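You operate a simulated robot arm through the tools that you are given. There is no shell and no other tool. Be economical: measure what you need, move in short steps, check, and stop when the job is done.

You run a simulated two-armed robot. Do the job below in one go: nothing can be reset, and whatever is moved stays where it is left.

JOB
Mix the white-cap and orange-cap tubes on the mixer at speed 2.
Fine: till no streak is left; both go back into the teal rack; the mixer ends switched off.

Only the result counts: the job must be done as asked and must still hold three seconds after the hand-in. Knocking over, shifting, dropping, spilling or breaking anything else fails it. Lids that push on must go on centred and level and be pressed home; caps that screw on are set level and turned clockwise until they are tight.

ROBOT AND FRAMES
Two 7-joint arms with fingered hands on one trunk, on a base that drives. Base frame: it is fixed to the floor where the robot stands at the start and does not move with it; the origin is under the middle of the robot, x ahead of it, y to its left, z up; the surface under the hand at the start is at about z = 850. Readings come in mm, degrees, newtons and seconds.
The left shoulder is at the start at [80, 241, 1517], the right one opposite. With the tool pointing down near the work surface each hand reaches from about 280 to 960 mm from the robot's upright axis, wherever it stands, measured 20 degrees to its own side. Places, roughly: mixer switch [600, 100, 900]; speed knob of the mixer [500, 0, 900]. Payload 4.9 kg a hand.
The TCP of each hand is the grasp point between the finger pads, 32 mm short of the fingertips. In the tool frame z runs along the fingers and y along their closing line. The gripper opens to 200 mm. The gripper's body begins 89 mm behind the TCP. The gripper is a hand of 4 fingers: y runs from the thumb to the fingers, the wrist lies at [0, 0, -267] in the tool frame, and closing takes about 1.5 s.
Orientation is told as [roll, pitch, yaw] about the base's x, y, z axes, in that order, counted from this pose: with the fingers straight down and closing along the base's y, the tool's x points along the base's -x, its y along +y and its z along -z.

CONTROLS
- The arms move only by the tool step_arm. It takes "left_deltas", "right_deltas" or both (then of equal length, played together; a hand with none holds still); each is a list of rows, each an object (a shift or turn left out is 0, a gripper value left out holds the last) with "slide": the shift along the base's x, y, z in cm, a list of three; "angular": the turn, a rotation vector about the base's x, y, z in rad, a list of three; "hand": the closure in counts, from 0 (fully open) to 255 (shut). In form: [{"slide": [tx, ty, tz], "angular": [ax, ay, az], "hand": hand}, ...]. A call has 1 to 10 rows; each row is the pose to reach, as a shift and turn from the pose commanded when the call began. Each row takes 0.2 s and may step no farther than 50 mm and 8.6 degrees from the row before; otherwise, or with a gripper value out of range, the whole call is refused. A pose out of reach is approached as far as the arm can. The call stops where the force on the tool passes 40 N (or 10 N more than at its start, if that is more) or the arm is blocked; 0.2 s more then pass. Each finger travels about 72 mm/s and halts on what it meets, pressing with about 27 N; the grip force reading is that of the motor and also rises with nothing between the fingers. The clock runs only during rows and for 0.2 s after the last one: add rows that repeat a pose to give the fingers time. The reply holds the time, the measured pose of the TCP, the force on the tool along the base axes, the opening and the grip force, in the units named above and with some noise, with the torque about the TCP (base axes, N m) and any sound that the robot's microphone picked up.
- Cameras (640 x 400 px; columns grow to the right, rows downward): "scene" is now at [100.1, 13.1, 1664.2]; the picture's right is [0.19, -0.98, 0.00], its down [-0.79, -0.15, -0.60] and it looks along [0.59, 0.11, -0.80] (base axes); focal length 274 px, centre (320, 200). "left" rides on the left gripper at [-69, -69, -116] in its tool frame; the picture's right is [0.71, -0.71, 0.00], its down [0.54, 0.54, -0.64] and it looks along [0.46, 0.45, 0.77] (tool axes); focal length 226 px, centre (320, 200). "right" rides on the right gripper at [69, -69, -116] in its tool frame; the picture's right is [0.71, 0.71, 0.00], its down [-0.54, 0.54, -0.64] and it looks along [-0.45, 0.45, 0.77] (tool axes); focal length 226 px, centre (320, 200). There is no depth. A picture from a camera that has moved, and an enlarged one, comes with that camera's place and axes in the base frame and with its lens.
- capture(camera): a new picture of that camera. The clock stands still meanwhile.
- move_column(by): slides the trunk up (or, below 0, down) by that many mm; the arms and the scene camera ride with it, the base frame stays. It gives what a move gives, with no picture.
- base_move(legs): drives the robot by 1 to 6 legs, each [ahead, left, turn to the left] in mm, mm and degrees, along the robot's own axes; the way and the turn of a leg run together, so that a leg with both is an arc; at most 1500 mm and 180 degrees a leg. The arms and the cameras ride along, it lands a little off, and it stops where it bumps. It gives what a move gives.
- set_grasp(shape, hand): the hand has 4 fingers and takes this shape, open, in about a second: jaw (thumb against the fingers, like two jaws); tri (thumb and two fingers); tip (a fingertip pinch); poke (one finger out to press); point (the index stretched); flat (the hand flat); cup (the hand cupped); fist (a fist). The gripper value then closes the fingers along that shape, each until it touches; the sizes above hold for jaw. It gives what a move gives, with no picture.
- head_to(pan, tilt): turns the head with the scene camera to pan (to the left, within 86 degrees either way) and tilt (down, from -29 to 69), counted from straight ahead of the robot. It gives what a move gives.
- inspect(camera, box): a new picture of the part [left, top, right, bottom] of that camera's present view, enlarged. The clock stands still meanwhile.
- close_job(): hands the job in; it is judged then, once.

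Go step by step. Nothing tells you exact positions but the pictures and the camera data: compare them with the known pose of the tool, close in by small moves and look again before you grip or let go. The budget is 120 turns and 100 pictures, counting those below and the enlarged ones. Unless the task says otherwise, let go and move clear before handing in, and close with one line.

The tools are called after ">>>" as a command line: name --argument value ..., lists and objects as JSON in quotes. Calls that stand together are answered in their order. step_arm: Moves the arms, as the interface text tells. Its arguments: {"type":"object","properties":{"left_deltas":{"type":"array","items":{"type":"object","properties":{"slide":{"type":"array","items":{"type":"number"}},"angular":{"type":"array","items":{"type":"number"}},"hand":{"type":"number"}}}},"right_deltas":{"type":"array","items":{"type":"object","properties":{"slide":{"type":"array","items":{"type":"number"}},"angular":{"type":"array","items":{"type":"number"}},"hand":{"type":"number"}}}}},"required":[]} The other tools are called the same way: move_column (by) slides the trunk up or down; set_grasp (shape, hand) gives the hand a shape; base_move (legs) drives the base; head_to (pan, tilt) turns the head that bears the scene camera; capture (camera) takes a picture; inspect (camera, box) takes an enlarged picture of a part of a camera's view; close_job () hands the job in.

At the start:

```text
time: 0.0
left_tcp_pos: [529.5, 421.7, 1230.1]
left_tcp_rot: [0.0, 0.1, 0.1]
left_force: [-0.1, -0.2, -0.4]
left_torque: [0.0, 0.05, 0.01]
left_gripper_width: 200.1
left_finger_force: 0.0
left_shape: jaw
right_tcp_pos: [763.8, -171.2, 1303.9]
right_tcp_rot: [0.1, 0.1, 0.0]
right_force: [-0.4, 0.2, 0.1]
right_torque: [0.04, -0.01, 0.0]
right_gripper_width: 199.8
right_finger_force: 0.0
right_shape: jaw
trunk travel left (down, up): [-425.0, 415.0]
robot x, y, heading: [-1.4, -1.1, 0.1]
head pan, tilt: [11.1, 53.3]
```

scene: 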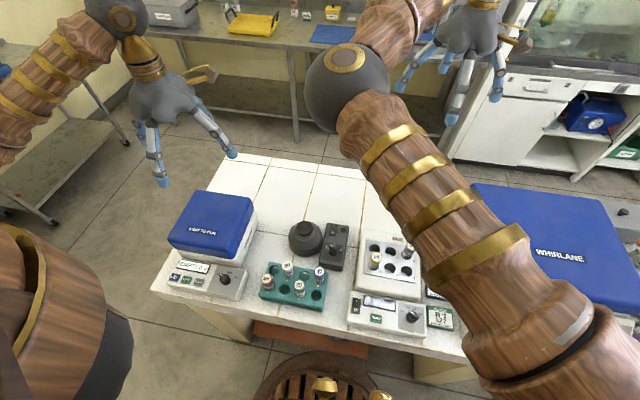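
right: 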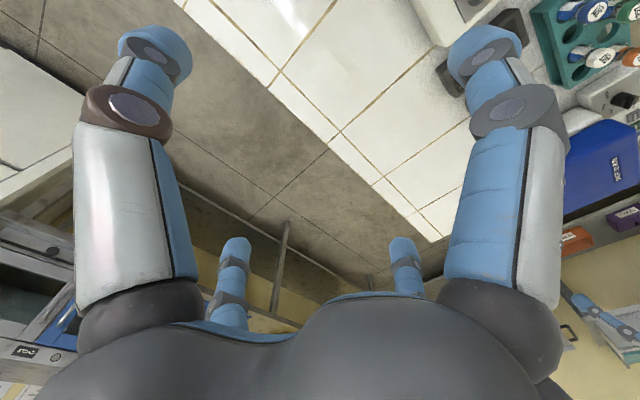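
left: 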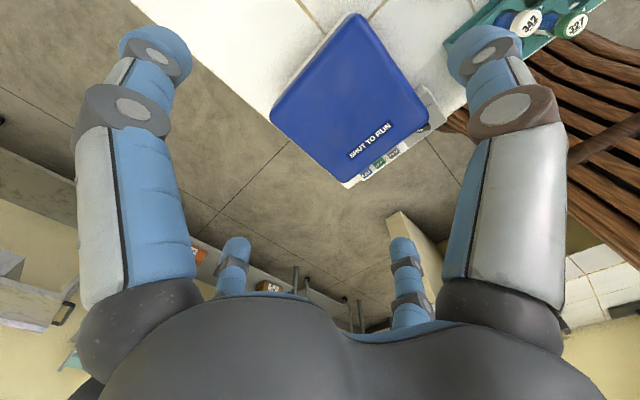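

The bench holds a blue centrifuge on the left, a teal rack, a vortex mixer (black cup and control box) and a heating block with tubes. I'll zoom in on the work area.

>>> inspect --camera "scene" --box '[240, 210, 350, 310]'

>>> inspect --camera "scene" --box '[340, 220, 460, 340]'

```text
4.00 times, centred on (295, 260) of scene
camera zoom: at [100.1, 13.1, 1664.2], right [0.19, -0.98, 0.0], down [-0.79, -0.15, -0.6], along [0.59, 0.11, -0.8], focal length 1096 px, centre (420, -40)
```

zoom: 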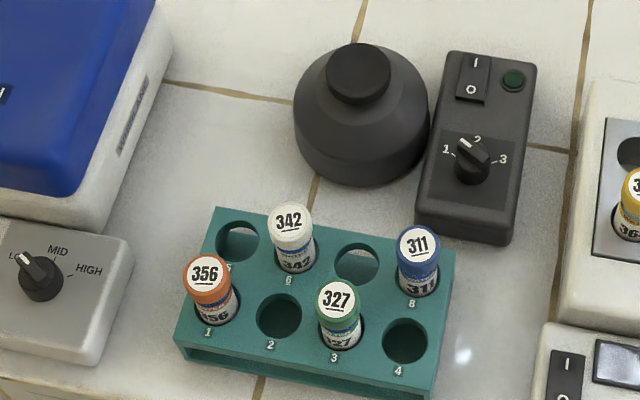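

```text
3.33 times, centred on (400, 280) of scene
camera zoom: at [100.1, 13.1, 1664.2], right [0.19, -0.98, 0.0], down [-0.79, -0.15, -0.6], along [0.59, 0.11, -0.8], focal length 913 px, centre (53, -67)
```

zoom: 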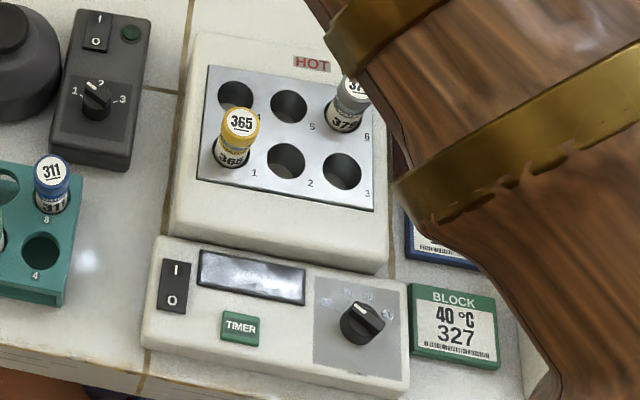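

White (342) and orange (356) stand in the teal rack; the mixer is the black cup with the control box beside it, whose knob I take to point at 1 or 2. I'll look closer at the knob and at how the hands look.

>>> inspect --camera "scene" --box '[340, 235, 370, 255]'

>>> inspect --camera "scene" --box '[100, 40, 260, 200]'

>>> inspect --camera "scene" --box '[310, 220, 350, 270]'

>>> inspect --camera "scene" --box '[255, 250, 335, 310]'

```text
16.00 times, centred on (355, 245) of scene
camera zoom: at [100.1, 13.1, 1664.2], right [0.19, -0.98, 0.0], down [-0.79, -0.15, -0.6], along [0.59, 0.11, -0.8], focal length 4384 px, centre (-240, -520)
```

zoom: 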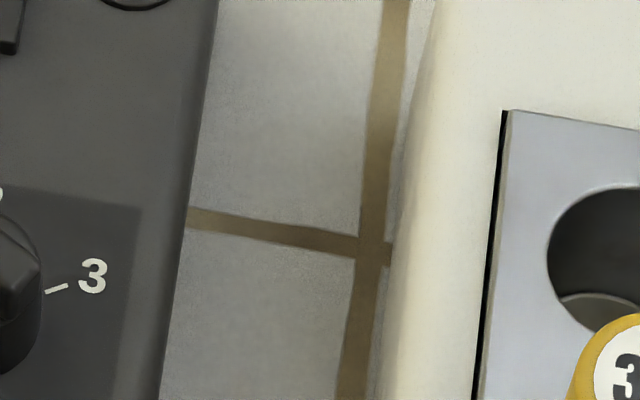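

```text
2.50 times, centred on (180, 120) of scene
camera zoom: at [100.1, 13.1, 1664.2], right [0.19, -0.98, 0.0], down [-0.79, -0.15, -0.6], along [0.59, 0.11, -0.8], focal length 685 px, centre (670, 400)
```

zoom: 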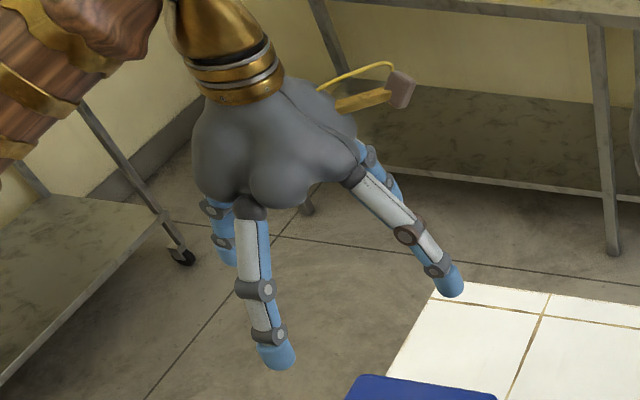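

```text
8.00 times, centred on (330, 245) of scene
camera zoom: at [100.1, 13.1, 1664.2], right [0.19, -0.98, 0.0], down [-0.79, -0.15, -0.6], along [0.59, 0.11, -0.8], focal length 2192 px, centre (240, -160)
```

zoom: 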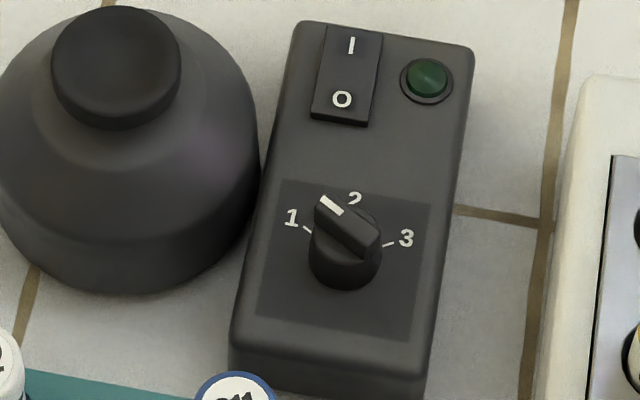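

```text
6.67 times, centred on (295, 280) of scene
camera zoom: at [100.1, 13.1, 1664.2], right [0.19, -0.98, 0.0], down [-0.79, -0.15, -0.6], along [0.59, 0.11, -0.8], focal length 1827 px, centre (487, -333)
```

zoom: 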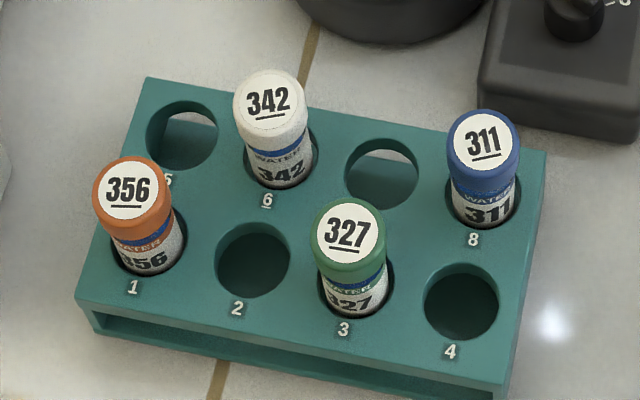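

The knob points near 1, so it needs a turn to 2. The tubes are at roughly white (381,160) and orange (335,205), with the rack top at z≈899. I'll move the right arm aside, bring the left hand over the area, and test part-closing it.

>>> step_arm --left_deltas '[{"slide": [-1.2, -4, 0], "hand": 128}, {"slide": [-2.4, -8, 0]}, {"slide": [-3.6, -12, 0]}, {"slide": [-5, -16, 0]}, {"slide": [-6.5, -20, 0]}, {"slide": [-8, -24, 0]}, {"slide": [-8, -26, 0]}]' --right_deltas '[{"slide": [-1, -4.5, 0]}, {"slide": [-2, -9, 0]}, {"slide": [-3, -13.5, 0]}, {"slide": [-4, -18, 0]}, {"slide": [-5, -22.5, 0]}, {"slide": [-6, -27, 0]}, {"slide": [-7, -31, 0]}]'

>>> capture --camera "left"

>>> capture --camera "scene"

```text
time: 1.6
left_tcp_pos: [444.1, 152.4, 1223.1]
left_tcp_rot: [-2.5, 1.8, 0.2]
left_force: [0.3, 2.1, -0.3]
left_torque: [-0.14, 0.07, 0.01]
left_gripper_width: 99.8
left_finger_force: 0.1
left_shape: jaw
right_tcp_pos: [693.8, -484.1, 1302.8]
right_tcp_rot: [0.1, 0.0, 0.0]
right_force: [0.1, 0.1, -1.1]
right_torque: [0.04, 0.01, -0.02]
right_gripper_width: 200.0
right_finger_force: 0.1
right_shape: jaw
trunk travel left (down, up): [-425.0, 415.0]
robot x, y, heading: [-0.4, 2.5, 0.1]
head pan, tilt: [11.1, 53.3]
```

```text
90 pictures are left
camera left: at [516.1, 88.5, 1339.1], right [-0.7, -0.71, 0.05], down [-0.52, 0.57, 0.64], along [-0.48, 0.42, -0.77], focal length 226 px, centre (320, 200)
```

left: 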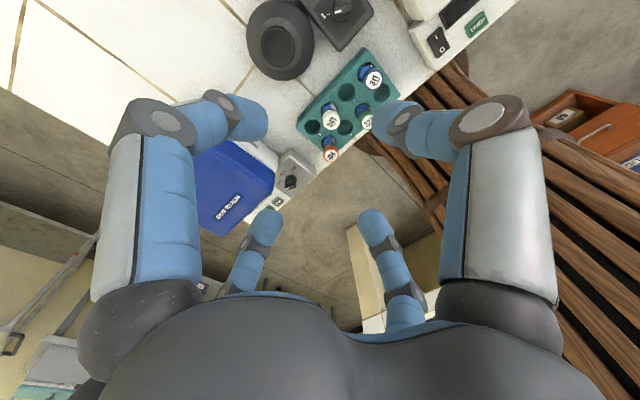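

```text
89 pictures are left
camera scene: at [100.7, 9.9, 1664.2], right [0.19, -0.98, 0.0], down [-0.79, -0.15, -0.6], along [0.59, 0.12, -0.8], focal length 274 px, centre (320, 200)
```

scene: 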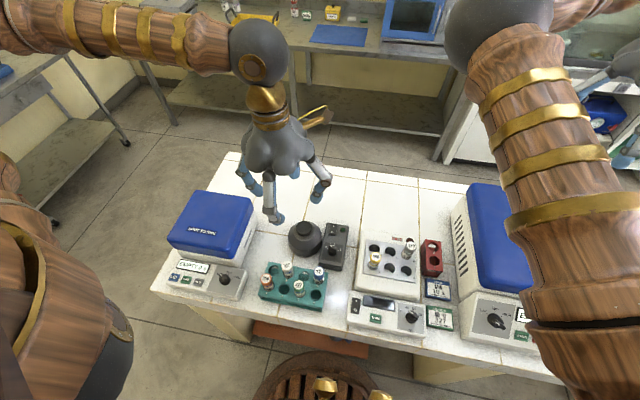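

The hand closes on all four fingers (width ≈ 200·(1−c/255)). I'll zoom the wrist view on the mixer to triangulate it.

>>> inspect --camera "left" --box '[230, 0, 390, 100]'

>>> inspect --camera "left" --box '[285, 40, 397, 170]'

>>> inspect --camera "scene" --box '[285, 215, 353, 270]'

```text
4.00 times, centred on (310, 50) of left
camera zoom: at [516.1, 88.5, 1339.1], right [-0.7, -0.71, 0.05], down [-0.52, 0.57, 0.64], along [-0.48, 0.42, -0.77], focal length 904 px, centre (360, 800)
```

zoom: 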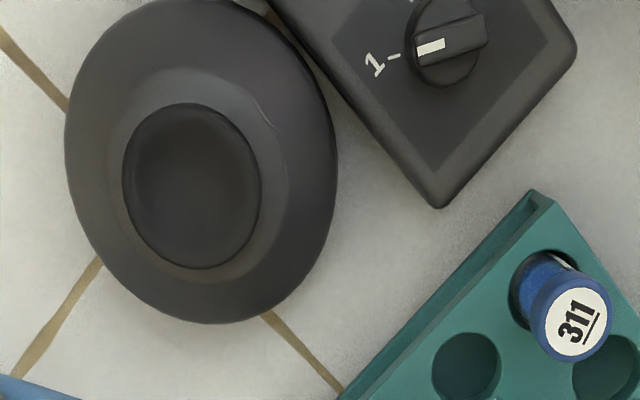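

```text
3.08 times, centred on (341, 105) of left
camera zoom: at [516.1, 88.5, 1339.1], right [-0.7, -0.71, 0.05], down [-0.52, 0.57, 0.64], along [-0.48, 0.42, -0.77], focal length 696 px, centre (255, 492)
```

zoom: 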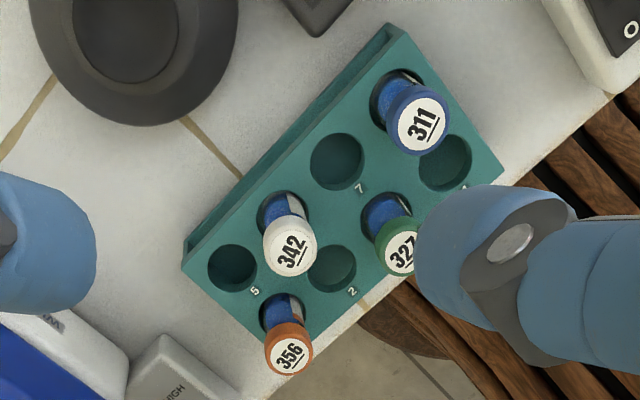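

```text
7.27 times, centred on (319, 242) of scene
camera zoom: at [100.7, 9.9, 1664.2], right [0.19, -0.98, 0.0], down [-0.79, -0.15, -0.6], along [0.59, 0.12, -0.8], focal length 1993 px, centre (327, -109)
```

zoom: 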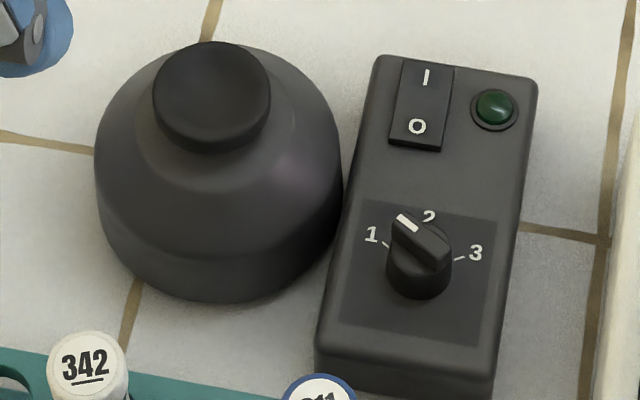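

Fixes so far: knob centre ≈ (476,44) pointing at 1, cup centre ≈ (517,142, top 935), switch ≈ (554,57). I'll move above the knob with the hand turned +60°, so the closing line is square to the knob's ridge.

>>> step_arm --left_deltas '[{"slide": [0.3, -1.3, -2.2], "angular": [0, 0, 0.13], "hand": 165}, {"slide": [0.6, -2.6, -4.4], "angular": [0, 0, 0.26]}, {"slide": [0.9, -3.9, -6.6], "angular": [0, 0, 0.39]}, {"slide": [1.2, -5.2, -8.8], "angular": [0, 0, 0.52]}, {"slide": [1.5, -6.5, -11], "angular": [0, 0, 0.65]}, {"slide": [1.8, -7.8, -13], "angular": [0, 0, 0.78]}, {"slide": [2.1, -9.1, -15], "angular": [0, 0, 0.91]}, {"slide": [2.65, -11.77, -17], "angular": [0, 0, 1.047]}, {"slide": [2.65, -11.77, -17], "angular": [0, 0, 1.047]}]'

>>> capture --camera "left"

>>> capture --camera "scene"

```text
time: 3.6
left_tcp_pos: [605.0, 115.1, 1037.5]
left_tcp_rot: [-1.0, 14.5, 53.4]
left_force: [-1.2, -0.1, -0.5]
left_torque: [0.0, 0.01, 0.03]
left_gripper_width: 70.4
left_finger_force: 0.1
left_shape: jaw
left hand out of reach, approached as far as the arm can: row 1, 2, 3, 4, 5, 6, 7, 8, 9
right_tcp_pos: [694.7, -480.8, 1303.1]
right_tcp_rot: [0.0, 0.0, 0.0]
right_force: [-0.4, -0.6, -1.0]
right_torque: [-0.01, 0.0, -0.05]
right_gripper_width: 200.0
right_finger_force: 0.0
right_shape: jaw
trunk travel left (down, up): [-425.0, 415.0]
robot x, y, heading: [1.6, 1.7, 0.1]
head pan, tilt: [11.1, 53.3]
```

```text
85 pictures are left
camera left: at [714.8, 152.1, 1133.1], right [0.16, -0.97, 0.19], down [-0.66, 0.04, 0.75], along [-0.73, -0.24, -0.64], focal length 226 px, centre (320, 200)
```

left: 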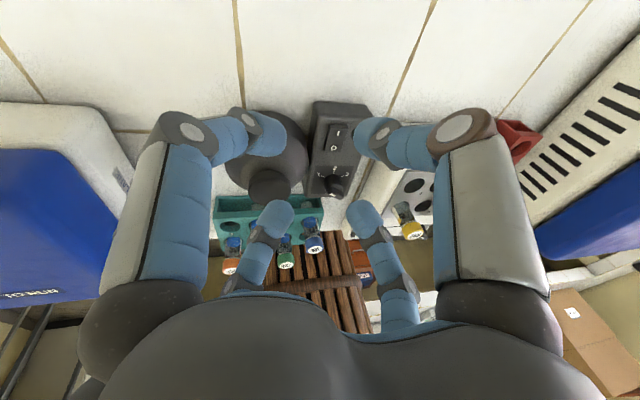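

```text
84 pictures are left
camera scene: at [101.8, 13.6, 1664.0], right [0.19, -0.98, 0.0], down [-0.79, -0.15, -0.6], along [0.59, 0.11, -0.8], focal length 274 px, centre (320, 200)
```

scene: 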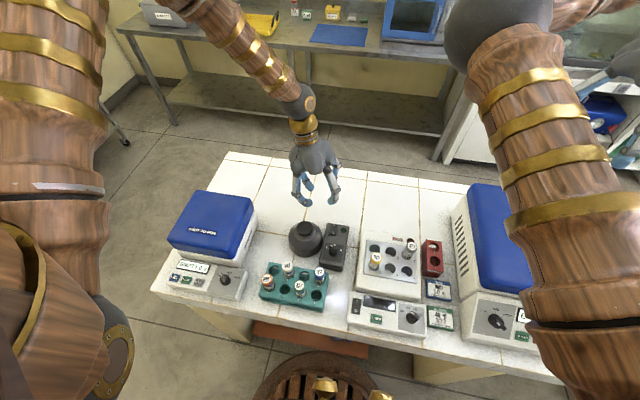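

The knob is too near the trunk for the left arm in that pose. I'll back the base off and shift right so the work lies in the left arm's good zone, raising the trunk first for clearance.

>>> move_column --by 120

>>> base_move --legs '[[-200, 0, 0], [0, -150, 0]]'

>>> capture --camera "scene"

```text
time: 5.1
left_tcp_pos: [603.3, 113.4, 1157.3]
left_tcp_rot: [-1.0, 14.3, 53.2]
left_force: [-0.2, 0.0, -0.2]
left_torque: [0.0, 0.02, 0.01]
left_gripper_width: 70.4
left_finger_force: 0.0
left_shape: jaw
right_tcp_pos: [693.4, -482.3, 1424.8]
right_tcp_rot: [0.0, 0.1, 0.1]
right_force: [-0.3, -0.5, -0.3]
right_torque: [0.0, 0.02, 0.01]
right_gripper_width: 199.8
right_finger_force: 0.0
right_shape: jaw
trunk travel left (down, up): [-545.0, 295.0]
robot x, y, heading: [-1.7, 2.2, 0.2]
head pan, tilt: [11.1, 53.3]
```

```text
time: 7.7
left_tcp_pos: [402.0, -31.5, 1159.3]
left_tcp_rot: [-1.1, 14.5, 53.3]
left_force: [0.4, -0.5, 0.9]
left_torque: [0.0, 0.0, 0.05]
left_gripper_width: 70.8
left_finger_force: 0.0
left_shape: jaw
right_tcp_pos: [493.6, -628.1, 1426.9]
right_tcp_rot: [-0.1, 0.0, 0.0]
right_force: [0.2, -0.3, -0.9]
right_torque: [-0.06, -0.06, -0.03]
right_gripper_width: 199.8
right_finger_force: 0.1
right_shape: jaw
trunk travel left (down, up): [-545.0, 295.0]
robot x, y, heading: [-199.1, -150.2, -0.1]
head pan, tilt: [11.1, 53.3]
```

```text
83 pictures are left
camera scene: at [-101.5, -132.5, 1784.3], right [0.19, -0.98, 0.0], down [-0.79, -0.16, -0.6], along [0.59, 0.11, -0.8], focal length 274 px, centre (320, 200)
```

scene: 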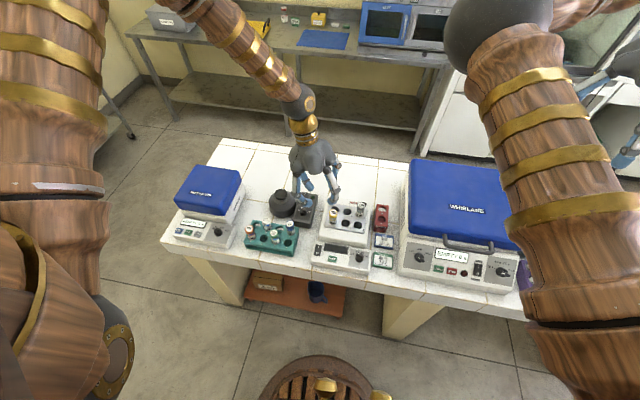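

I'll send a null row to see where the commanded pose stands now.

>>> step_arm --left_deltas '[{"slide": [0, 0, 0]}, {"slide": [0, 0, 0]}]'

```text
time: 8.3
left_tcp_pos: [404.1, -30.8, 1157.6]
left_tcp_rot: [-1.0, 14.5, 53.5]
left_force: [0.1, 0.4, 0.6]
left_torque: [-0.01, -0.03, -0.02]
left_gripper_width: 70.5
left_finger_force: 0.1
left_shape: jaw
right_tcp_pos: [494.1, -628.2, 1425.7]
right_tcp_rot: [-0.1, 0.0, 0.1]
right_force: [0.5, 0.1, -0.6]
right_torque: [-0.03, 0.01, 0.01]
right_gripper_width: 199.9
right_finger_force: 0.1
right_shape: jaw
trunk travel left (down, up): [-545.0, 295.0]
robot x, y, heading: [-200.7, -146.5, 0.1]
head pan, tilt: [11.1, 53.3]
```

Command follows the actual pose, so I'll level the hand and go above the knob.

>>> step_arm --left_deltas '[{"slide": [1.8, 1.9, -2.4], "angular": [0.06, -0.04, 0.03]}, {"slide": [3.6, 3.8, -4.8], "angular": [0.12, -0.08, 0.06]}, {"slide": [5.4, 5.6, -7.2], "angular": [0.18, -0.12, 0.09]}, {"slide": [7.2, 7.5, -9.7], "angular": [0.213, -0.137, 0.115]}, {"slide": [7.2, 7.5, -9.7], "angular": [0.213, -0.137, 0.115]}]'

>>> capture --camera "left"

```text
time: 9.5
left_tcp_pos: [544.5, 92.2, 1080.2]
left_tcp_rot: [-0.8, 5.6, 56.7]
left_force: [0.8, 0.3, -0.5]
left_torque: [0.0, 0.02, 0.02]
left_gripper_width: 70.6
left_finger_force: 0.0
left_shape: jaw
left hand out of reach, approached as far as the arm can: row 1, 2, 3, 4, 5
right_tcp_pos: [496.3, -629.3, 1425.2]
right_tcp_rot: [-0.1, 0.1, 0.1]
right_force: [0.2, -0.1, -0.2]
right_torque: [-0.07, 0.04, 0.01]
right_gripper_width: 200.0
right_finger_force: 0.2
right_shape: jaw
trunk travel left (down, up): [-545.0, 295.0]
robot x, y, heading: [-197.0, -148.4, 0.1]
head pan, tilt: [11.1, 53.3]
```

```text
82 pictures are left
camera left: at [643.4, 121.6, 1190.3], right [0.21, -0.98, 0.08], down [-0.72, -0.1, 0.69], along [-0.66, -0.2, -0.72], focal length 226 px, centre (320, 200)
```

left: 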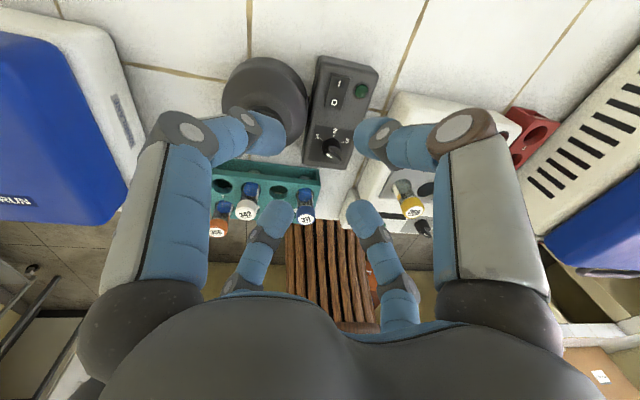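

Yaw +60 seems to be beyond the wrist's limit here. The four fingers are symmetric, so I can use yaw −30 → −90 instead; I'll rotate back to yaw 0 first.

>>> step_arm --left_deltas '[{"angular": [0, 0, -0.14]}, {"angular": [0, 0, -0.28]}, {"angular": [0, 0, -0.42]}, {"angular": [0, 0, -0.56]}, {"angular": [0, 0, -0.7]}, {"angular": [0, 0, -0.84]}, {"angular": [0, 0, -0.98]}, {"slide": [-2, -1.5, 0], "angular": [0, 0, -0.99]}, {"slide": [-4, -3, 0], "angular": [0, 0, -0.99]}, {"slide": [-6.8, -4.8, 0], "angular": [0, 0, -0.99]}]'

```text
time: 11.7
left_tcp_pos: [476.7, 42.8, 1083.6]
left_tcp_rot: [-0.6, 5.5, 0.0]
left_force: [-0.1, 0.4, 0.8]
left_torque: [0.0, -0.01, 0.02]
left_gripper_width: 70.5
left_finger_force: 0.1
left_shape: jaw
right_tcp_pos: [493.2, -630.8, 1425.6]
right_tcp_rot: [0.0, -0.1, 0.1]
right_force: [0.2, 0.0, 0.8]
right_torque: [-0.01, -0.01, 0.03]
right_gripper_width: 199.6
right_finger_force: 0.2
right_shape: jaw
trunk travel left (down, up): [-545.0, 295.0]
robot x, y, heading: [-198.4, -150.7, -0.1]
head pan, tilt: [11.1, 53.3]
```

That worked exactly. Now I'll level the hand and test rotation to −30 and then −90 in free air.

>>> step_arm --left_deltas '[{"angular": [0.01, -0.096, 0]}]'

>>> step_arm --left_deltas '[{"angular": [0, 0, -0.14]}, {"angular": [0, 0, -0.28]}, {"angular": [0, 0, -0.42]}, {"angular": [0, 0, -0.56]}, {"angular": [0, 0, -0.7]}, {"angular": [0, 0, -0.84]}, {"angular": [0, 0, -0.98]}, {"angular": [0, 0, -1.12]}, {"angular": [0, 0, -1.26]}, {"angular": [0, 0, -1.4]}]'

>>> step_arm --left_deltas '[{"angular": [0, 0, -0.14]}, {"angular": [0, 0, -0.17]}]'

```text
time: 12.1
left_tcp_pos: [475.7, 45.6, 1082.4]
left_tcp_rot: [-0.2, 0.0, 0.0]
left_force: [0.4, 0.1, 0.3]
left_torque: [-0.01, -0.02, -0.01]
left_gripper_width: 70.7
left_finger_force: 0.1
left_shape: jaw
right_tcp_pos: [493.0, -630.3, 1424.1]
right_tcp_rot: [0.0, 0.0, 0.0]
right_force: [-0.4, -0.9, -0.4]
right_torque: [-0.02, -0.03, -0.03]
right_gripper_width: 200.1
right_finger_force: 0.1
right_shape: jaw
trunk travel left (down, up): [-545.0, 295.0]
robot x, y, heading: [-202.9, -152.4, 0.2]
head pan, tilt: [11.1, 53.3]
```

```text
time: 14.3
left_tcp_pos: [476.9, 43.6, 1082.4]
left_tcp_rot: [-0.2, 0.1, -80.3]
left_force: [-0.8, 0.7, -0.7]
left_torque: [-0.01, 0.01, -0.07]
left_gripper_width: 70.9
left_finger_force: 0.0
left_shape: jaw
right_tcp_pos: [494.4, -631.2, 1425.6]
right_tcp_rot: [0.1, -0.1, 0.1]
right_force: [-0.2, 0.2, -0.3]
right_torque: [0.01, -0.01, -0.02]
right_gripper_width: 199.9
right_finger_force: 0.0
right_shape: jaw
trunk travel left (down, up): [-545.0, 295.0]
robot x, y, heading: [-199.9, -148.1, 0.1]
head pan, tilt: [11.1, 53.3]
```

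```text
time: 14.9
left_tcp_pos: [476.0, 42.7, 1082.4]
left_tcp_rot: [-0.2, 0.1, -90.0]
left_force: [0.2, 0.3, -0.7]
left_torque: [-0.02, 0.02, 0.01]
left_gripper_width: 70.8
left_finger_force: 0.1
left_shape: jaw
right_tcp_pos: [493.7, -629.8, 1424.2]
right_tcp_rot: [0.0, 0.0, 0.0]
right_force: [0.4, -0.7, -0.5]
right_torque: [-0.01, -0.01, -0.05]
right_gripper_width: 199.7
right_finger_force: 0.1
right_shape: jaw
trunk travel left (down, up): [-545.0, 295.0]
robot x, y, heading: [-199.4, -150.3, -0.2]
head pan, tilt: [11.1, 53.3]
```

Both yaws are reachable. I'll go back to yaw −30, lower, and look at the knob between the fingers.

>>> step_arm --left_deltas '[{"slide": [0, 0, -2], "angular": [0, 0, 0.14]}, {"slide": [0, 0, -4], "angular": [0, 0, 0.28]}, {"slide": [0, 0, -6], "angular": [0, 0, 0.42]}, {"slide": [0, 0, -8], "angular": [0, 0, 0.56]}, {"slide": [0, 0, -8], "angular": [0, 0, 0.7]}, {"slide": [0, 0, -8], "angular": [0, 0, 0.84]}, {"slide": [0, 0, -8], "angular": [0, 0, 0.98]}, {"slide": [0, 0, -8], "angular": [0, 0, 1.047]}, {"slide": [0, 0, -8], "angular": [0, 0, 1.047]}]'

>>> inspect --camera "left" --box '[200, 80, 440, 230]'

>>> inspect --camera "scene" --box '[240, 130, 400, 250]'

```text
time: 16.9
left_tcp_pos: [476.4, 43.0, 1003.2]
left_tcp_rot: [-0.2, 0.1, -29.8]
left_force: [0.4, -0.2, 0.1]
left_torque: [0.02, 0.02, -0.02]
left_gripper_width: 70.3
left_finger_force: 0.0
left_shape: jaw
right_tcp_pos: [494.3, -632.0, 1426.0]
right_tcp_rot: [0.0, 0.0, 0.0]
right_force: [0.4, 1.0, -1.1]
right_torque: [0.02, 0.02, 0.02]
right_gripper_width: 199.8
right_finger_force: 0.1
right_shape: jaw
trunk travel left (down, up): [-545.0, 295.0]
robot x, y, heading: [-198.9, -149.8, 0.0]
head pan, tilt: [11.1, 53.3]
```

```text
2.67 times, centred on (320, 155) of left
camera zoom: at [501.2, -51.2, 1117.9], right [-0.97, -0.26, 0.0], down [-0.2, 0.74, 0.64], along [-0.17, 0.62, -0.77], focal length 603 px, centre (320, 320)
```

zoom: 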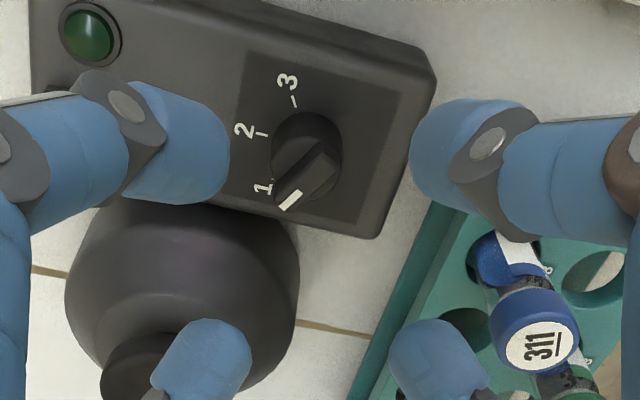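

```text
3.33 times, centred on (320, 190) of scene
camera zoom: at [-99.5, -136.4, 1784.2], right [0.19, -0.98, 0.0], down [-0.79, -0.15, -0.6], along [0.59, 0.12, -0.8], focal length 913 px, centre (320, 233)
```

zoom: 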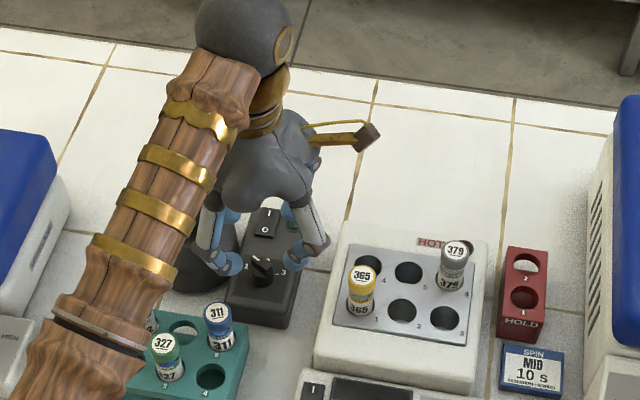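

The knob centre is about (478,45), with its top near z≈925. I'll lower around it with the fingers narrowed a little.

>>> step_arm --left_deltas '[{"slide": [0.2, 0.15, -2], "hand": 185}, {"slide": [0.2, 0.15, -4]}, {"slide": [0.2, 0.15, -5.5]}, {"slide": [0.2, 0.15, -6.5]}, {"slide": [0.2, 0.15, -6.5]}]'

>>> inspect --camera "left" --box '[200, 80, 440, 230]'

```text
time: 18.1
left_tcp_pos: [478.2, 44.0, 937.5]
left_tcp_rot: [-0.2, 0.1, -30.1]
left_force: [-0.4, -0.3, 0.0]
left_torque: [0.02, -0.01, 0.0]
left_gripper_width: 55.5
left_finger_force: 0.0
left_shape: jaw
right_tcp_pos: [492.7, -629.9, 1426.0]
right_tcp_rot: [-0.1, 0.0, 0.0]
right_force: [-0.4, 0.2, -0.9]
right_torque: [0.02, 0.01, 0.0]
right_gripper_width: 199.7
right_finger_force: 0.0
right_shape: jaw
trunk travel left (down, up): [-545.0, 295.0]
robot x, y, heading: [-199.5, -148.9, -0.2]
head pan, tilt: [11.1, 53.3]
```

```text
2.67 times, centred on (320, 155) of left
camera zoom: at [503.3, -49.5, 1052.9], right [-0.97, -0.26, 0.0], down [-0.2, 0.74, 0.64], along [-0.17, 0.62, -0.77], focal length 603 px, centre (320, 320)
```

zoom: 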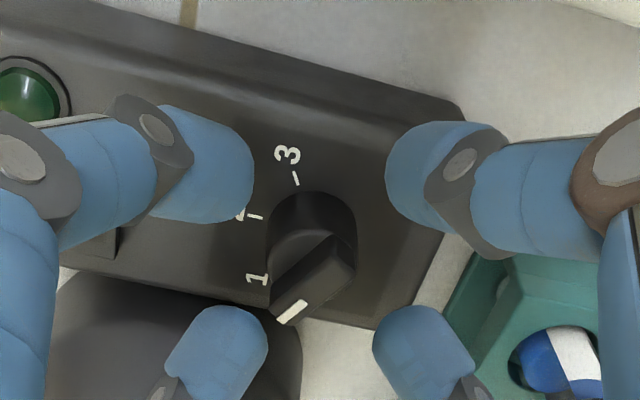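

The four fingers surround the knob with one pair square to the ridge. I'll lower slightly and close.

>>> step_arm --left_deltas '[{"slide": [0, 0, -0.4], "hand": 215}, {"slide": [0, 0, -0.4], "hand": 255}, {"slide": [0, 0, -0.4]}, {"slide": [0, 0, -0.4]}]'

>>> inspect --camera "left" --box '[200, 80, 440, 230]'

```text
time: 19.1
left_tcp_pos: [478.2, 44.4, 932.8]
left_tcp_rot: [-0.3, 0.1, -30.0]
left_force: [-0.4, -0.1, -3.3]
left_torque: [0.04, 0.02, 0.01]
left_gripper_width: 19.1
left_finger_force: 27.5
left_shape: jaw
right_tcp_pos: [493.7, -630.1, 1424.7]
right_tcp_rot: [0.1, 0.0, 0.1]
right_force: [-0.3, -0.2, -0.8]
right_torque: [0.01, 0.0, 0.0]
right_gripper_width: 200.0
right_finger_force: 0.2
right_shape: jaw
trunk travel left (down, up): [-545.0, 295.0]
robot x, y, heading: [-200.0, -145.6, 0.1]
head pan, tilt: [11.1, 53.3]
```

```text
2.67 times, centred on (320, 155) of left
camera zoom: at [503.5, -49.8, 1048.7], right [-0.97, -0.26, 0.0], down [-0.2, 0.74, 0.64], along [-0.17, 0.62, -0.77], focal length 603 px, centre (320, 320)
```

zoom: 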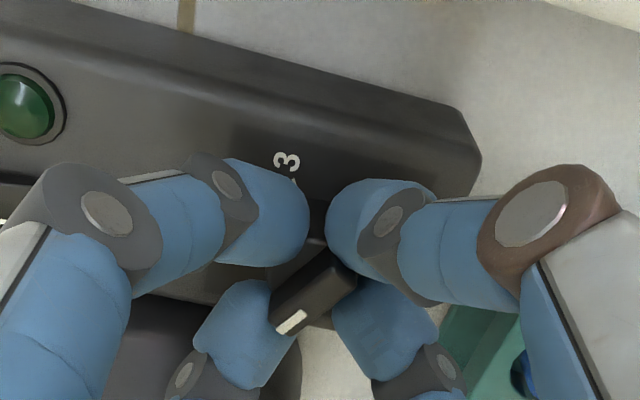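

It holds the ridge. I'll turn it clockwise 60° to reach 2.

>>> step_arm --left_deltas '[{"angular": [0, 0, -0.13]}, {"angular": [0, 0, -0.26]}, {"angular": [0, 0, -0.39]}, {"angular": [0, 0, -0.52]}, {"angular": [0, 0, -0.65]}, {"angular": [0, 0, -0.78]}, {"angular": [0, 0, -0.91]}, {"angular": [0, 0, -1.047]}, {"angular": [0, 0, -1.047]}]'

>>> inspect --camera "left" --box '[200, 80, 440, 230]'

```text
time: 21.1
left_tcp_pos: [478.3, 46.7, 933.6]
left_tcp_rot: [-0.2, 0.0, -89.9]
left_force: [-8.7, 11.7, -8.5]
left_torque: [0.3, 0.21, 0.01]
left_gripper_width: 18.5
left_finger_force: 27.0
left_shape: jaw
right_tcp_pos: [494.3, -629.5, 1425.6]
right_tcp_rot: [-0.2, 0.0, 0.1]
right_force: [-0.1, 0.0, 0.2]
right_torque: [0.01, 0.04, -0.01]
right_gripper_width: 199.7
right_finger_force: 0.0
right_shape: jaw
trunk travel left (down, up): [-545.0, 295.0]
robot x, y, heading: [-194.7, -148.7, 0.2]
head pan, tilt: [11.1, 53.3]
```

```text
2.67 times, centred on (320, 155) of left
camera zoom: at [408.4, -22.8, 1049.1], right [-0.71, 0.71, 0.0], down [0.54, 0.54, 0.64], along [0.45, 0.45, -0.77], focal length 603 px, centre (320, 320)
```

zoom: 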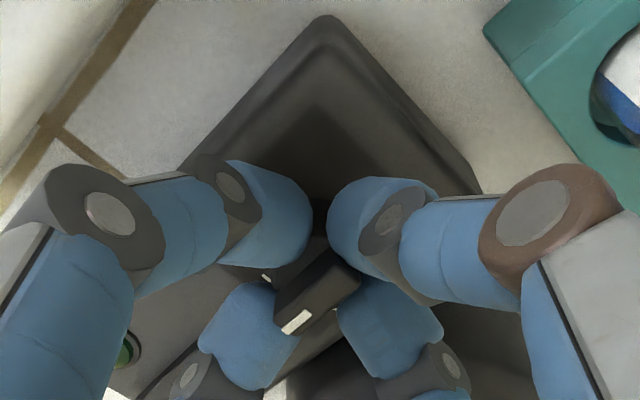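

The knob turned with the hand. I'll release, rise and check it.

>>> step_arm --left_deltas '[{"hand": 185}, {"hand": 185}, {"slide": [0, 0, 2]}, {"slide": [0, 0, 5]}, {"slide": [0, 0, 8]}, {"slide": [0, 0, 8]}]'

>>> inspect --camera "left" --box '[200, 80, 440, 230]'

>>> inspect --camera "scene" --box '[260, 170, 340, 230]'

```text
time: 22.5
left_tcp_pos: [478.6, 45.0, 1012.4]
left_tcp_rot: [-0.2, -0.1, -89.8]
left_force: [0.6, -0.6, 0.2]
left_torque: [-0.03, 0.03, -0.03]
left_gripper_width: 55.0
left_finger_force: 0.0
left_shape: jaw
right_tcp_pos: [494.7, -630.4, 1426.5]
right_tcp_rot: [-0.1, 0.0, 0.2]
right_force: [0.7, 0.5, -0.6]
right_torque: [-0.06, -0.02, 0.01]
right_gripper_width: 200.1
right_finger_force: 0.1
right_shape: jaw
trunk travel left (down, up): [-545.0, 295.0]
robot x, y, heading: [-197.5, -152.4, 0.0]
head pan, tilt: [11.1, 53.3]
```

```text
2.67 times, centred on (320, 155) of left
camera zoom: at [409.1, -22.7, 1129.2], right [-0.71, 0.71, 0.0], down [0.54, 0.54, 0.64], along [0.45, 0.45, -0.77], focal length 603 px, centre (320, 320)
```

zoom: 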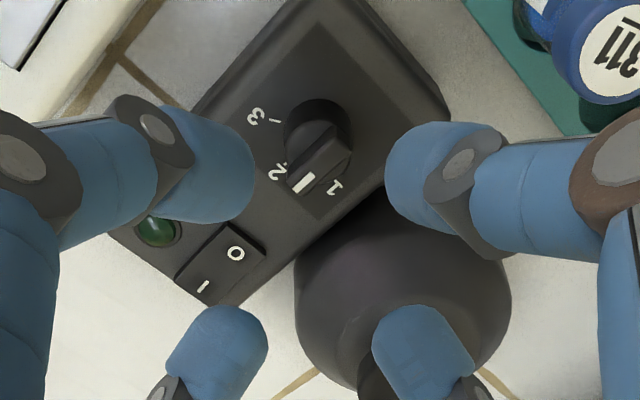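

```text
6.67 times, centred on (300, 200) of scene
camera zoom: at [-99.5, -133.8, 1784.2], right [0.19, -0.98, 0.0], down [-0.79, -0.16, -0.6], along [0.59, 0.11, -0.8], focal length 1827 px, centre (453, 200)
```

zoom: 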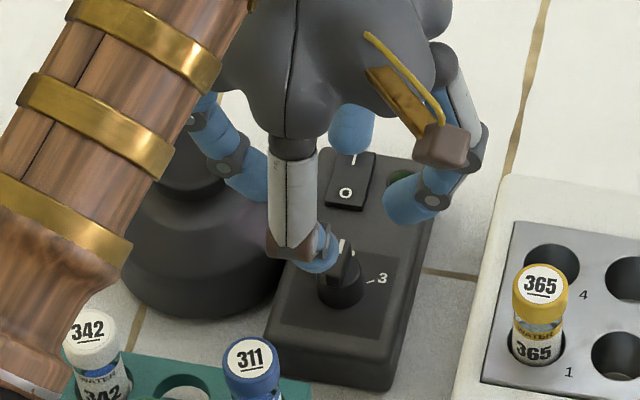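

The pointer now reads 2. Next is the switch: I'll move over it and take the poke shape.

>>> step_arm --left_deltas '[{"slide": [2, 0.3, 3]}, {"slide": [5, 0.6, 5]}, {"slide": [8, 0.9, 5]}, {"slide": [9, 1.1, 5]}, {"slide": [9, 1.1, 5]}]'

>>> set_grasp --hand "left" --shape "poke"

>>> capture --camera "left"

>>> inspect --camera "scene" --box '[240, 120, 360, 220]'

```text
time: 23.7
left_tcp_pos: [568.4, 56.2, 1063.7]
left_tcp_rot: [-0.3, 0.0, -90.0]
left_force: [0.7, 0.8, 0.6]
left_torque: [0.0, -0.01, 0.0]
left_gripper_width: 55.1
left_finger_force: 0.1
left_shape: jaw
right_tcp_pos: [493.3, -629.4, 1425.7]
right_tcp_rot: [-0.1, 0.1, 0.1]
right_force: [-0.2, -0.1, -0.5]
right_torque: [-0.03, 0.02, -0.02]
right_gripper_width: 199.9
right_finger_force: 0.1
right_shape: jaw
trunk travel left (down, up): [-545.0, 295.0]
robot x, y, heading: [-202.3, -148.6, 0.2]
head pan, tilt: [11.1, 53.3]
```

```text
time: 24.6
left_tcp_pos: [567.7, 56.0, 1062.7]
left_tcp_rot: [-0.2, 0.0, -90.0]
left_force: [-0.1, -0.2, 0.4]
left_torque: [-0.01, 0.02, -0.01]
left_gripper_width: 0.0
left_finger_force: 0.1
left_shape: poke
right_tcp_pos: [495.1, -631.8, 1425.2]
right_tcp_rot: [0.1, 0.0, 0.1]
right_force: [0.0, -0.2, -0.6]
right_torque: [0.0, 0.02, 0.0]
right_gripper_width: 199.9
right_finger_force: 0.0
right_shape: jaw
trunk travel left (down, up): [-545.0, 295.0]
robot x, y, heading: [-197.8, -146.6, -0.1]
head pan, tilt: [11.1, 53.3]
```

```text
74 pictures are left
camera left: at [499.6, -13.6, 1178.2], right [-0.71, 0.71, 0.0], down [0.54, 0.54, 0.64], along [0.45, 0.46, -0.77], focal length 226 px, centre (320, 200)
```

left: 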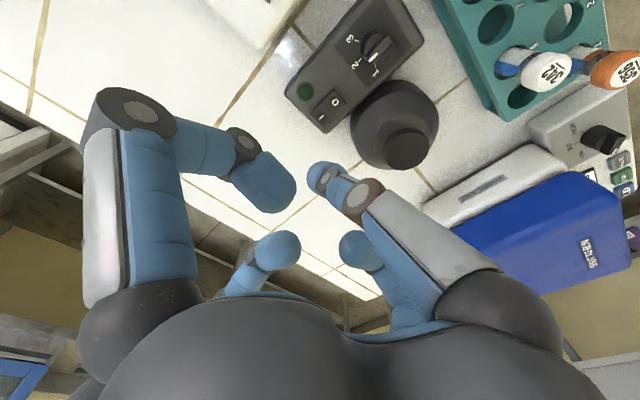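

```text
4.00 times, centred on (300, 170) of scene
camera zoom: at [-99.3, -136.8, 1784.2], right [0.19, -0.98, 0.0], down [-0.79, -0.15, -0.6], along [0.59, 0.12, -0.8], focal length 1096 px, centre (400, 320)
```

zoom: 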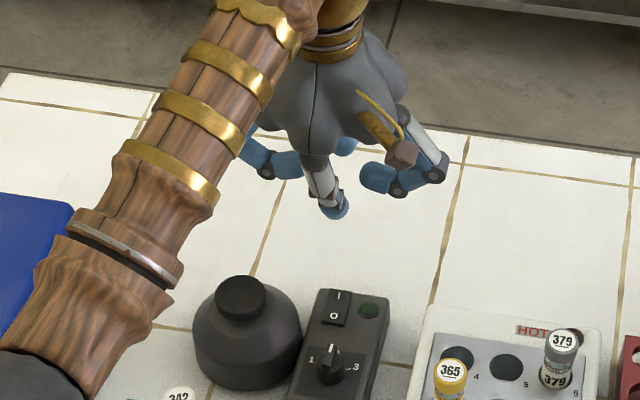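

The knob reads 2 and the poking fingertip is on the tool axis. I'll go down over the "I" end of the switch.

>>> step_arm --left_deltas '[{"slide": [0, 0.1, -4]}, {"slide": [0, 0.1, -8]}, {"slide": [0, 0.1, -11]}, {"slide": [0, 0.1, -11.8]}, {"slide": [0, 0.1, -11.8]}]'

>>> inspect --camera "left" --box '[220, 70, 460, 220]'

>>> inspect --camera "scene" --box '[280, 170, 340, 220]'

```text
time: 25.8
left_tcp_pos: [568.7, 57.1, 943.9]
left_tcp_rot: [-0.2, 0.0, -90.0]
left_force: [0.0, -0.6, 0.5]
left_torque: [-0.05, -0.02, 0.0]
left_gripper_width: 0.0
left_finger_force: 0.1
left_shape: poke
right_tcp_pos: [494.2, -630.5, 1426.1]
right_tcp_rot: [0.0, 0.0, 0.0]
right_force: [0.5, -0.5, 0.6]
right_torque: [0.01, -0.01, 0.02]
right_gripper_width: 199.9
right_finger_force: 0.0
right_shape: jaw
trunk travel left (down, up): [-545.0, 295.0]
robot x, y, heading: [-198.7, -150.9, -0.1]
head pan, tilt: [11.1, 53.3]
```

```text
2.67 times, centred on (340, 145) of left
camera zoom: at [498.7, -12.8, 1060.3], right [-0.71, 0.71, 0.0], down [0.54, 0.54, 0.64], along [0.45, 0.46, -0.77], focal length 603 px, centre (267, 347)
```

zoom: 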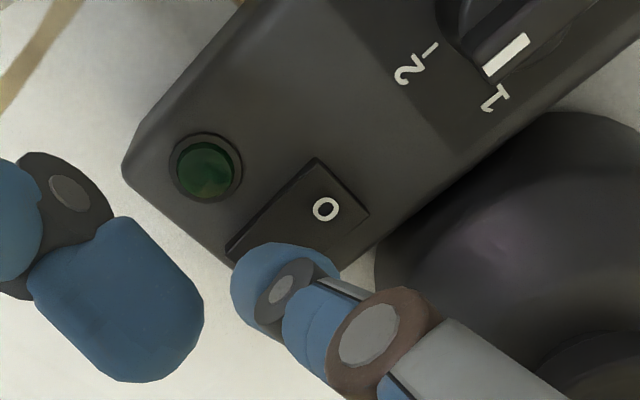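

```text
8.00 times, centred on (310, 195) of scene
camera zoom: at [-99.4, -136.7, 1784.2], right [0.19, -0.98, 0.0], down [-0.79, -0.15, -0.6], along [0.59, 0.12, -0.8], focal length 2192 px, centre (400, 240)
```

zoom: 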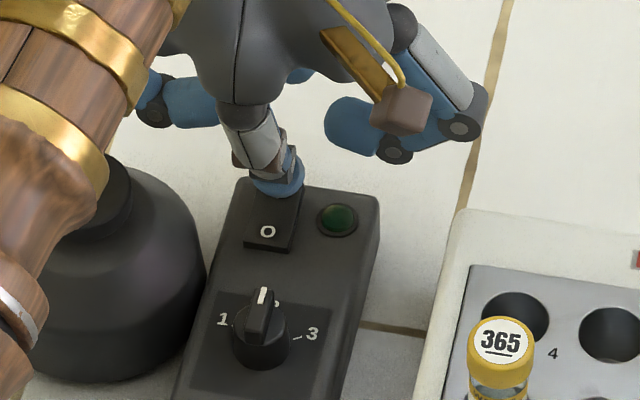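

The tip is just over the "I" end. I'll press down in small steps.

>>> step_arm --left_deltas '[{"slide": [-0.3, 0, -0.5]}, {"slide": [-0.3, 0, -0.9]}, {"slide": [-0.3, 0, -1.2]}, {"slide": [-0.3, 0, -1.5]}, {"slide": [-0.3, 0, -1.8]}]'

>>> inspect --camera "scene" --box '[280, 170, 340, 220]'

```text
time: 27.0
left_tcp_pos: [565.8, 57.3, 931.0]
left_tcp_rot: [0.1, 0.1, -90.0]
left_force: [-0.5, -0.2, 18.1]
left_torque: [0.0, 0.0, -0.02]
left_gripper_width: 0.0
left_finger_force: 0.1
left_shape: poke
right_tcp_pos: [491.4, -631.6, 1425.5]
right_tcp_rot: [0.0, -0.1, 0.0]
right_force: [-0.1, 0.1, 0.9]
right_torque: [-0.02, 0.04, -0.01]
right_gripper_width: 199.7
right_finger_force: 0.1
right_shape: jaw
trunk travel left (down, up): [-545.0, 295.0]
robot x, y, heading: [-203.7, -150.3, 0.0]
head pan, tilt: [11.1, 53.3]
```

```text
8.00 times, centred on (310, 195) of scene
camera zoom: at [-102.6, -137.4, 1784.7], right [0.19, -0.98, 0.0], down [-0.79, -0.15, -0.6], along [0.59, 0.12, -0.8], focal length 2192 px, centre (400, 240)
```

zoom: 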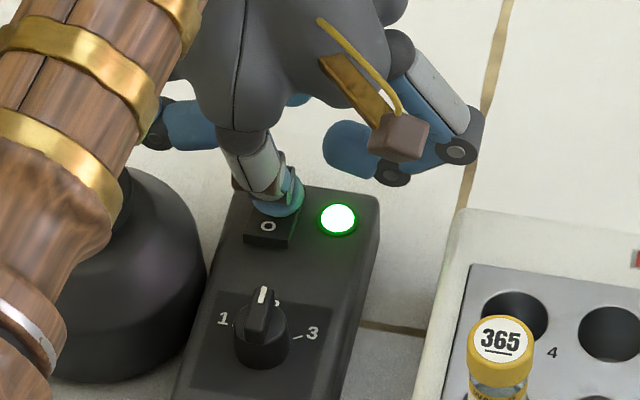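

The green lamp is on: the mixer runs. I'll rise, go back to jaw, and move over the white-cap tube.

>>> step_arm --left_deltas '[{"slide": [0, 0, 4]}, {"slide": [0, 0, 9]}, {"slide": [0, 0, 14]}, {"slide": [0, 0, 17]}]'

>>> set_grasp --hand "left" --shape "jaw"

>>> step_arm --left_deltas '[{"slide": [-3.5, 2, 0], "hand": 175}, {"slide": [-7, 4, 0]}, {"slide": [-10.5, 6, 0]}, {"slide": [-14, 8, 0]}, {"slide": [-18.4, 10.3, 0]}, {"slide": [-18.4, 10.3, -3]}, {"slide": [-18.4, 10.3, -5]}, {"slide": [-18.4, 10.3, -5]}]'

>>> inspect --camera "left" --box '[160, 50, 480, 250]'

>>> inspect --camera "scene" --box '[220, 160, 340, 260]'

```text
time: 28.0
left_tcp_pos: [565.3, 58.6, 1096.9]
left_tcp_rot: [-0.2, 0.0, -89.9]
left_force: [0.4, 0.3, -0.5]
left_torque: [-0.02, 0.02, 0.01]
left_gripper_width: 0.0
left_finger_force: 0.0
left_shape: poke
right_tcp_pos: [495.6, -627.2, 1425.7]
right_tcp_rot: [-0.1, -0.1, 0.1]
right_force: [0.1, 0.9, -1.3]
right_torque: [-0.05, 0.02, -0.01]
right_gripper_width: 199.7
right_finger_force: 0.0
right_shape: jaw
trunk travel left (down, up): [-545.0, 295.0]
robot x, y, heading: [-194.7, -149.5, -0.1]
head pan, tilt: [11.1, 53.3]
```

```text
time: 28.9
left_tcp_pos: [564.5, 56.3, 1096.4]
left_tcp_rot: [-0.2, 0.0, -90.0]
left_force: [0.3, 0.4, 0.8]
left_torque: [0.0, 0.02, 0.02]
left_gripper_width: 199.9
left_finger_force: 0.0
left_shape: jaw
right_tcp_pos: [493.3, -631.5, 1424.9]
right_tcp_rot: [0.0, 0.0, 0.0]
right_force: [1.0, -1.0, -0.1]
right_torque: [0.0, 0.0, -0.02]
right_gripper_width: 200.0
right_finger_force: 0.1
right_shape: jaw
trunk travel left (down, up): [-545.0, 295.0]
robot x, y, heading: [-201.0, -150.2, 0.1]
head pan, tilt: [11.1, 53.3]
```

```text
time: 30.7
left_tcp_pos: [380.0, 160.0, 1048.0]
left_tcp_rot: [0.0, 0.0, -89.8]
left_force: [0.7, 0.6, -0.7]
left_torque: [-0.02, -0.04, 0.02]
left_gripper_width: 62.8
left_finger_force: 0.1
left_shape: jaw
right_tcp_pos: [492.3, -630.0, 1425.8]
right_tcp_rot: [-0.1, 0.0, 0.1]
right_force: [-0.7, 1.0, 0.4]
right_torque: [-0.02, -0.05, 0.03]
right_gripper_width: 199.9
right_finger_force: 0.1
right_shape: jaw
trunk travel left (down, up): [-545.0, 295.0]
robot x, y, heading: [-197.4, -146.9, 0.1]
head pan, tilt: [11.1, 53.3]
```

```text
2.00 times, centred on (320, 150) of left
camera zoom: at [310.8, 91.7, 1163.6], right [-0.71, 0.71, 0.0], down [0.54, 0.54, 0.64], along [0.45, 0.46, -0.77], focal length 452 px, centre (320, 300)
```

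zoom: 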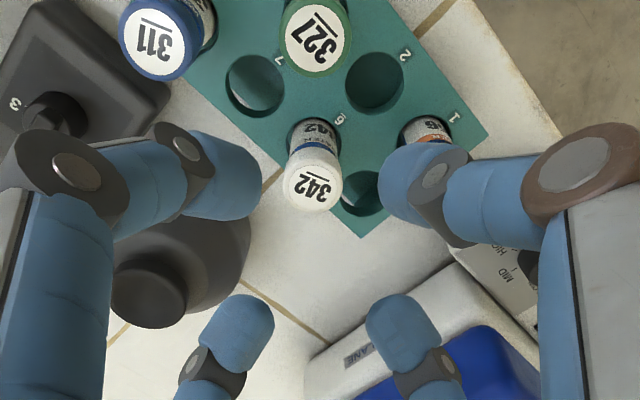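

```text
4.00 times, centred on (280, 210) of scene
camera zoom: at [-101.0, -135.2, 1784.3], right [0.19, -0.98, 0.0], down [-0.79, -0.16, -0.6], along [0.59, 0.11, -0.8], focal length 1096 px, centre (480, 160)
```

zoom: 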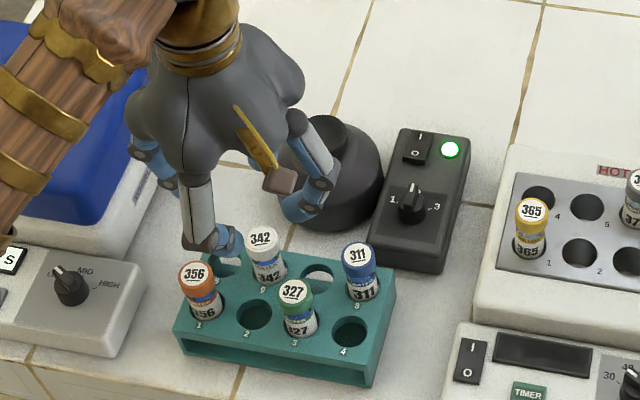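

The hand is centred on the white cap at about (382,160). I'll lower to grip height.

>>> step_arm --left_deltas '[{"slide": [0.2, 0, -3]}, {"slide": [0.2, 0, -6]}, {"slide": [0.2, 0, -9]}, {"slide": [0.2, 0, -10.8]}, {"slide": [0.2, 0, -10.8]}]'

>>> inspect --camera "left" --box '[160, 50, 480, 250]'

```text
time: 31.9
left_tcp_pos: [382.6, 159.0, 939.9]
left_tcp_rot: [-0.2, 0.0, -89.9]
left_force: [-0.1, 1.7, 0.2]
left_torque: [0.0, -0.01, -0.02]
left_gripper_width: 62.8
left_finger_force: 0.1
left_shape: jaw
right_tcp_pos: [495.0, -630.0, 1425.7]
right_tcp_rot: [0.1, 0.0, 0.0]
right_force: [-0.4, -0.4, -0.2]
right_torque: [-0.01, -0.02, -0.05]
right_gripper_width: 200.1
right_finger_force: 0.0
right_shape: jaw
trunk travel left (down, up): [-545.0, 295.0]
robot x, y, heading: [-197.8, -146.7, -0.1]
head pan, tilt: [11.1, 53.3]
```

```text
2.00 times, centred on (320, 150) of left
camera zoom: at [314.0, 90.2, 1055.0], right [-0.71, 0.71, 0.0], down [0.54, 0.54, 0.64], along [0.45, 0.46, -0.77], focal length 452 px, centre (320, 300)
```

zoom: 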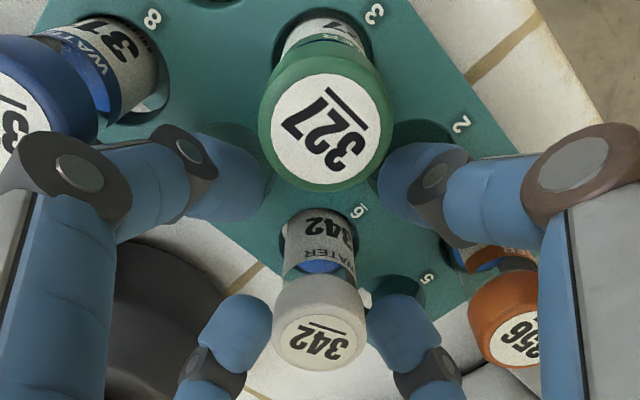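

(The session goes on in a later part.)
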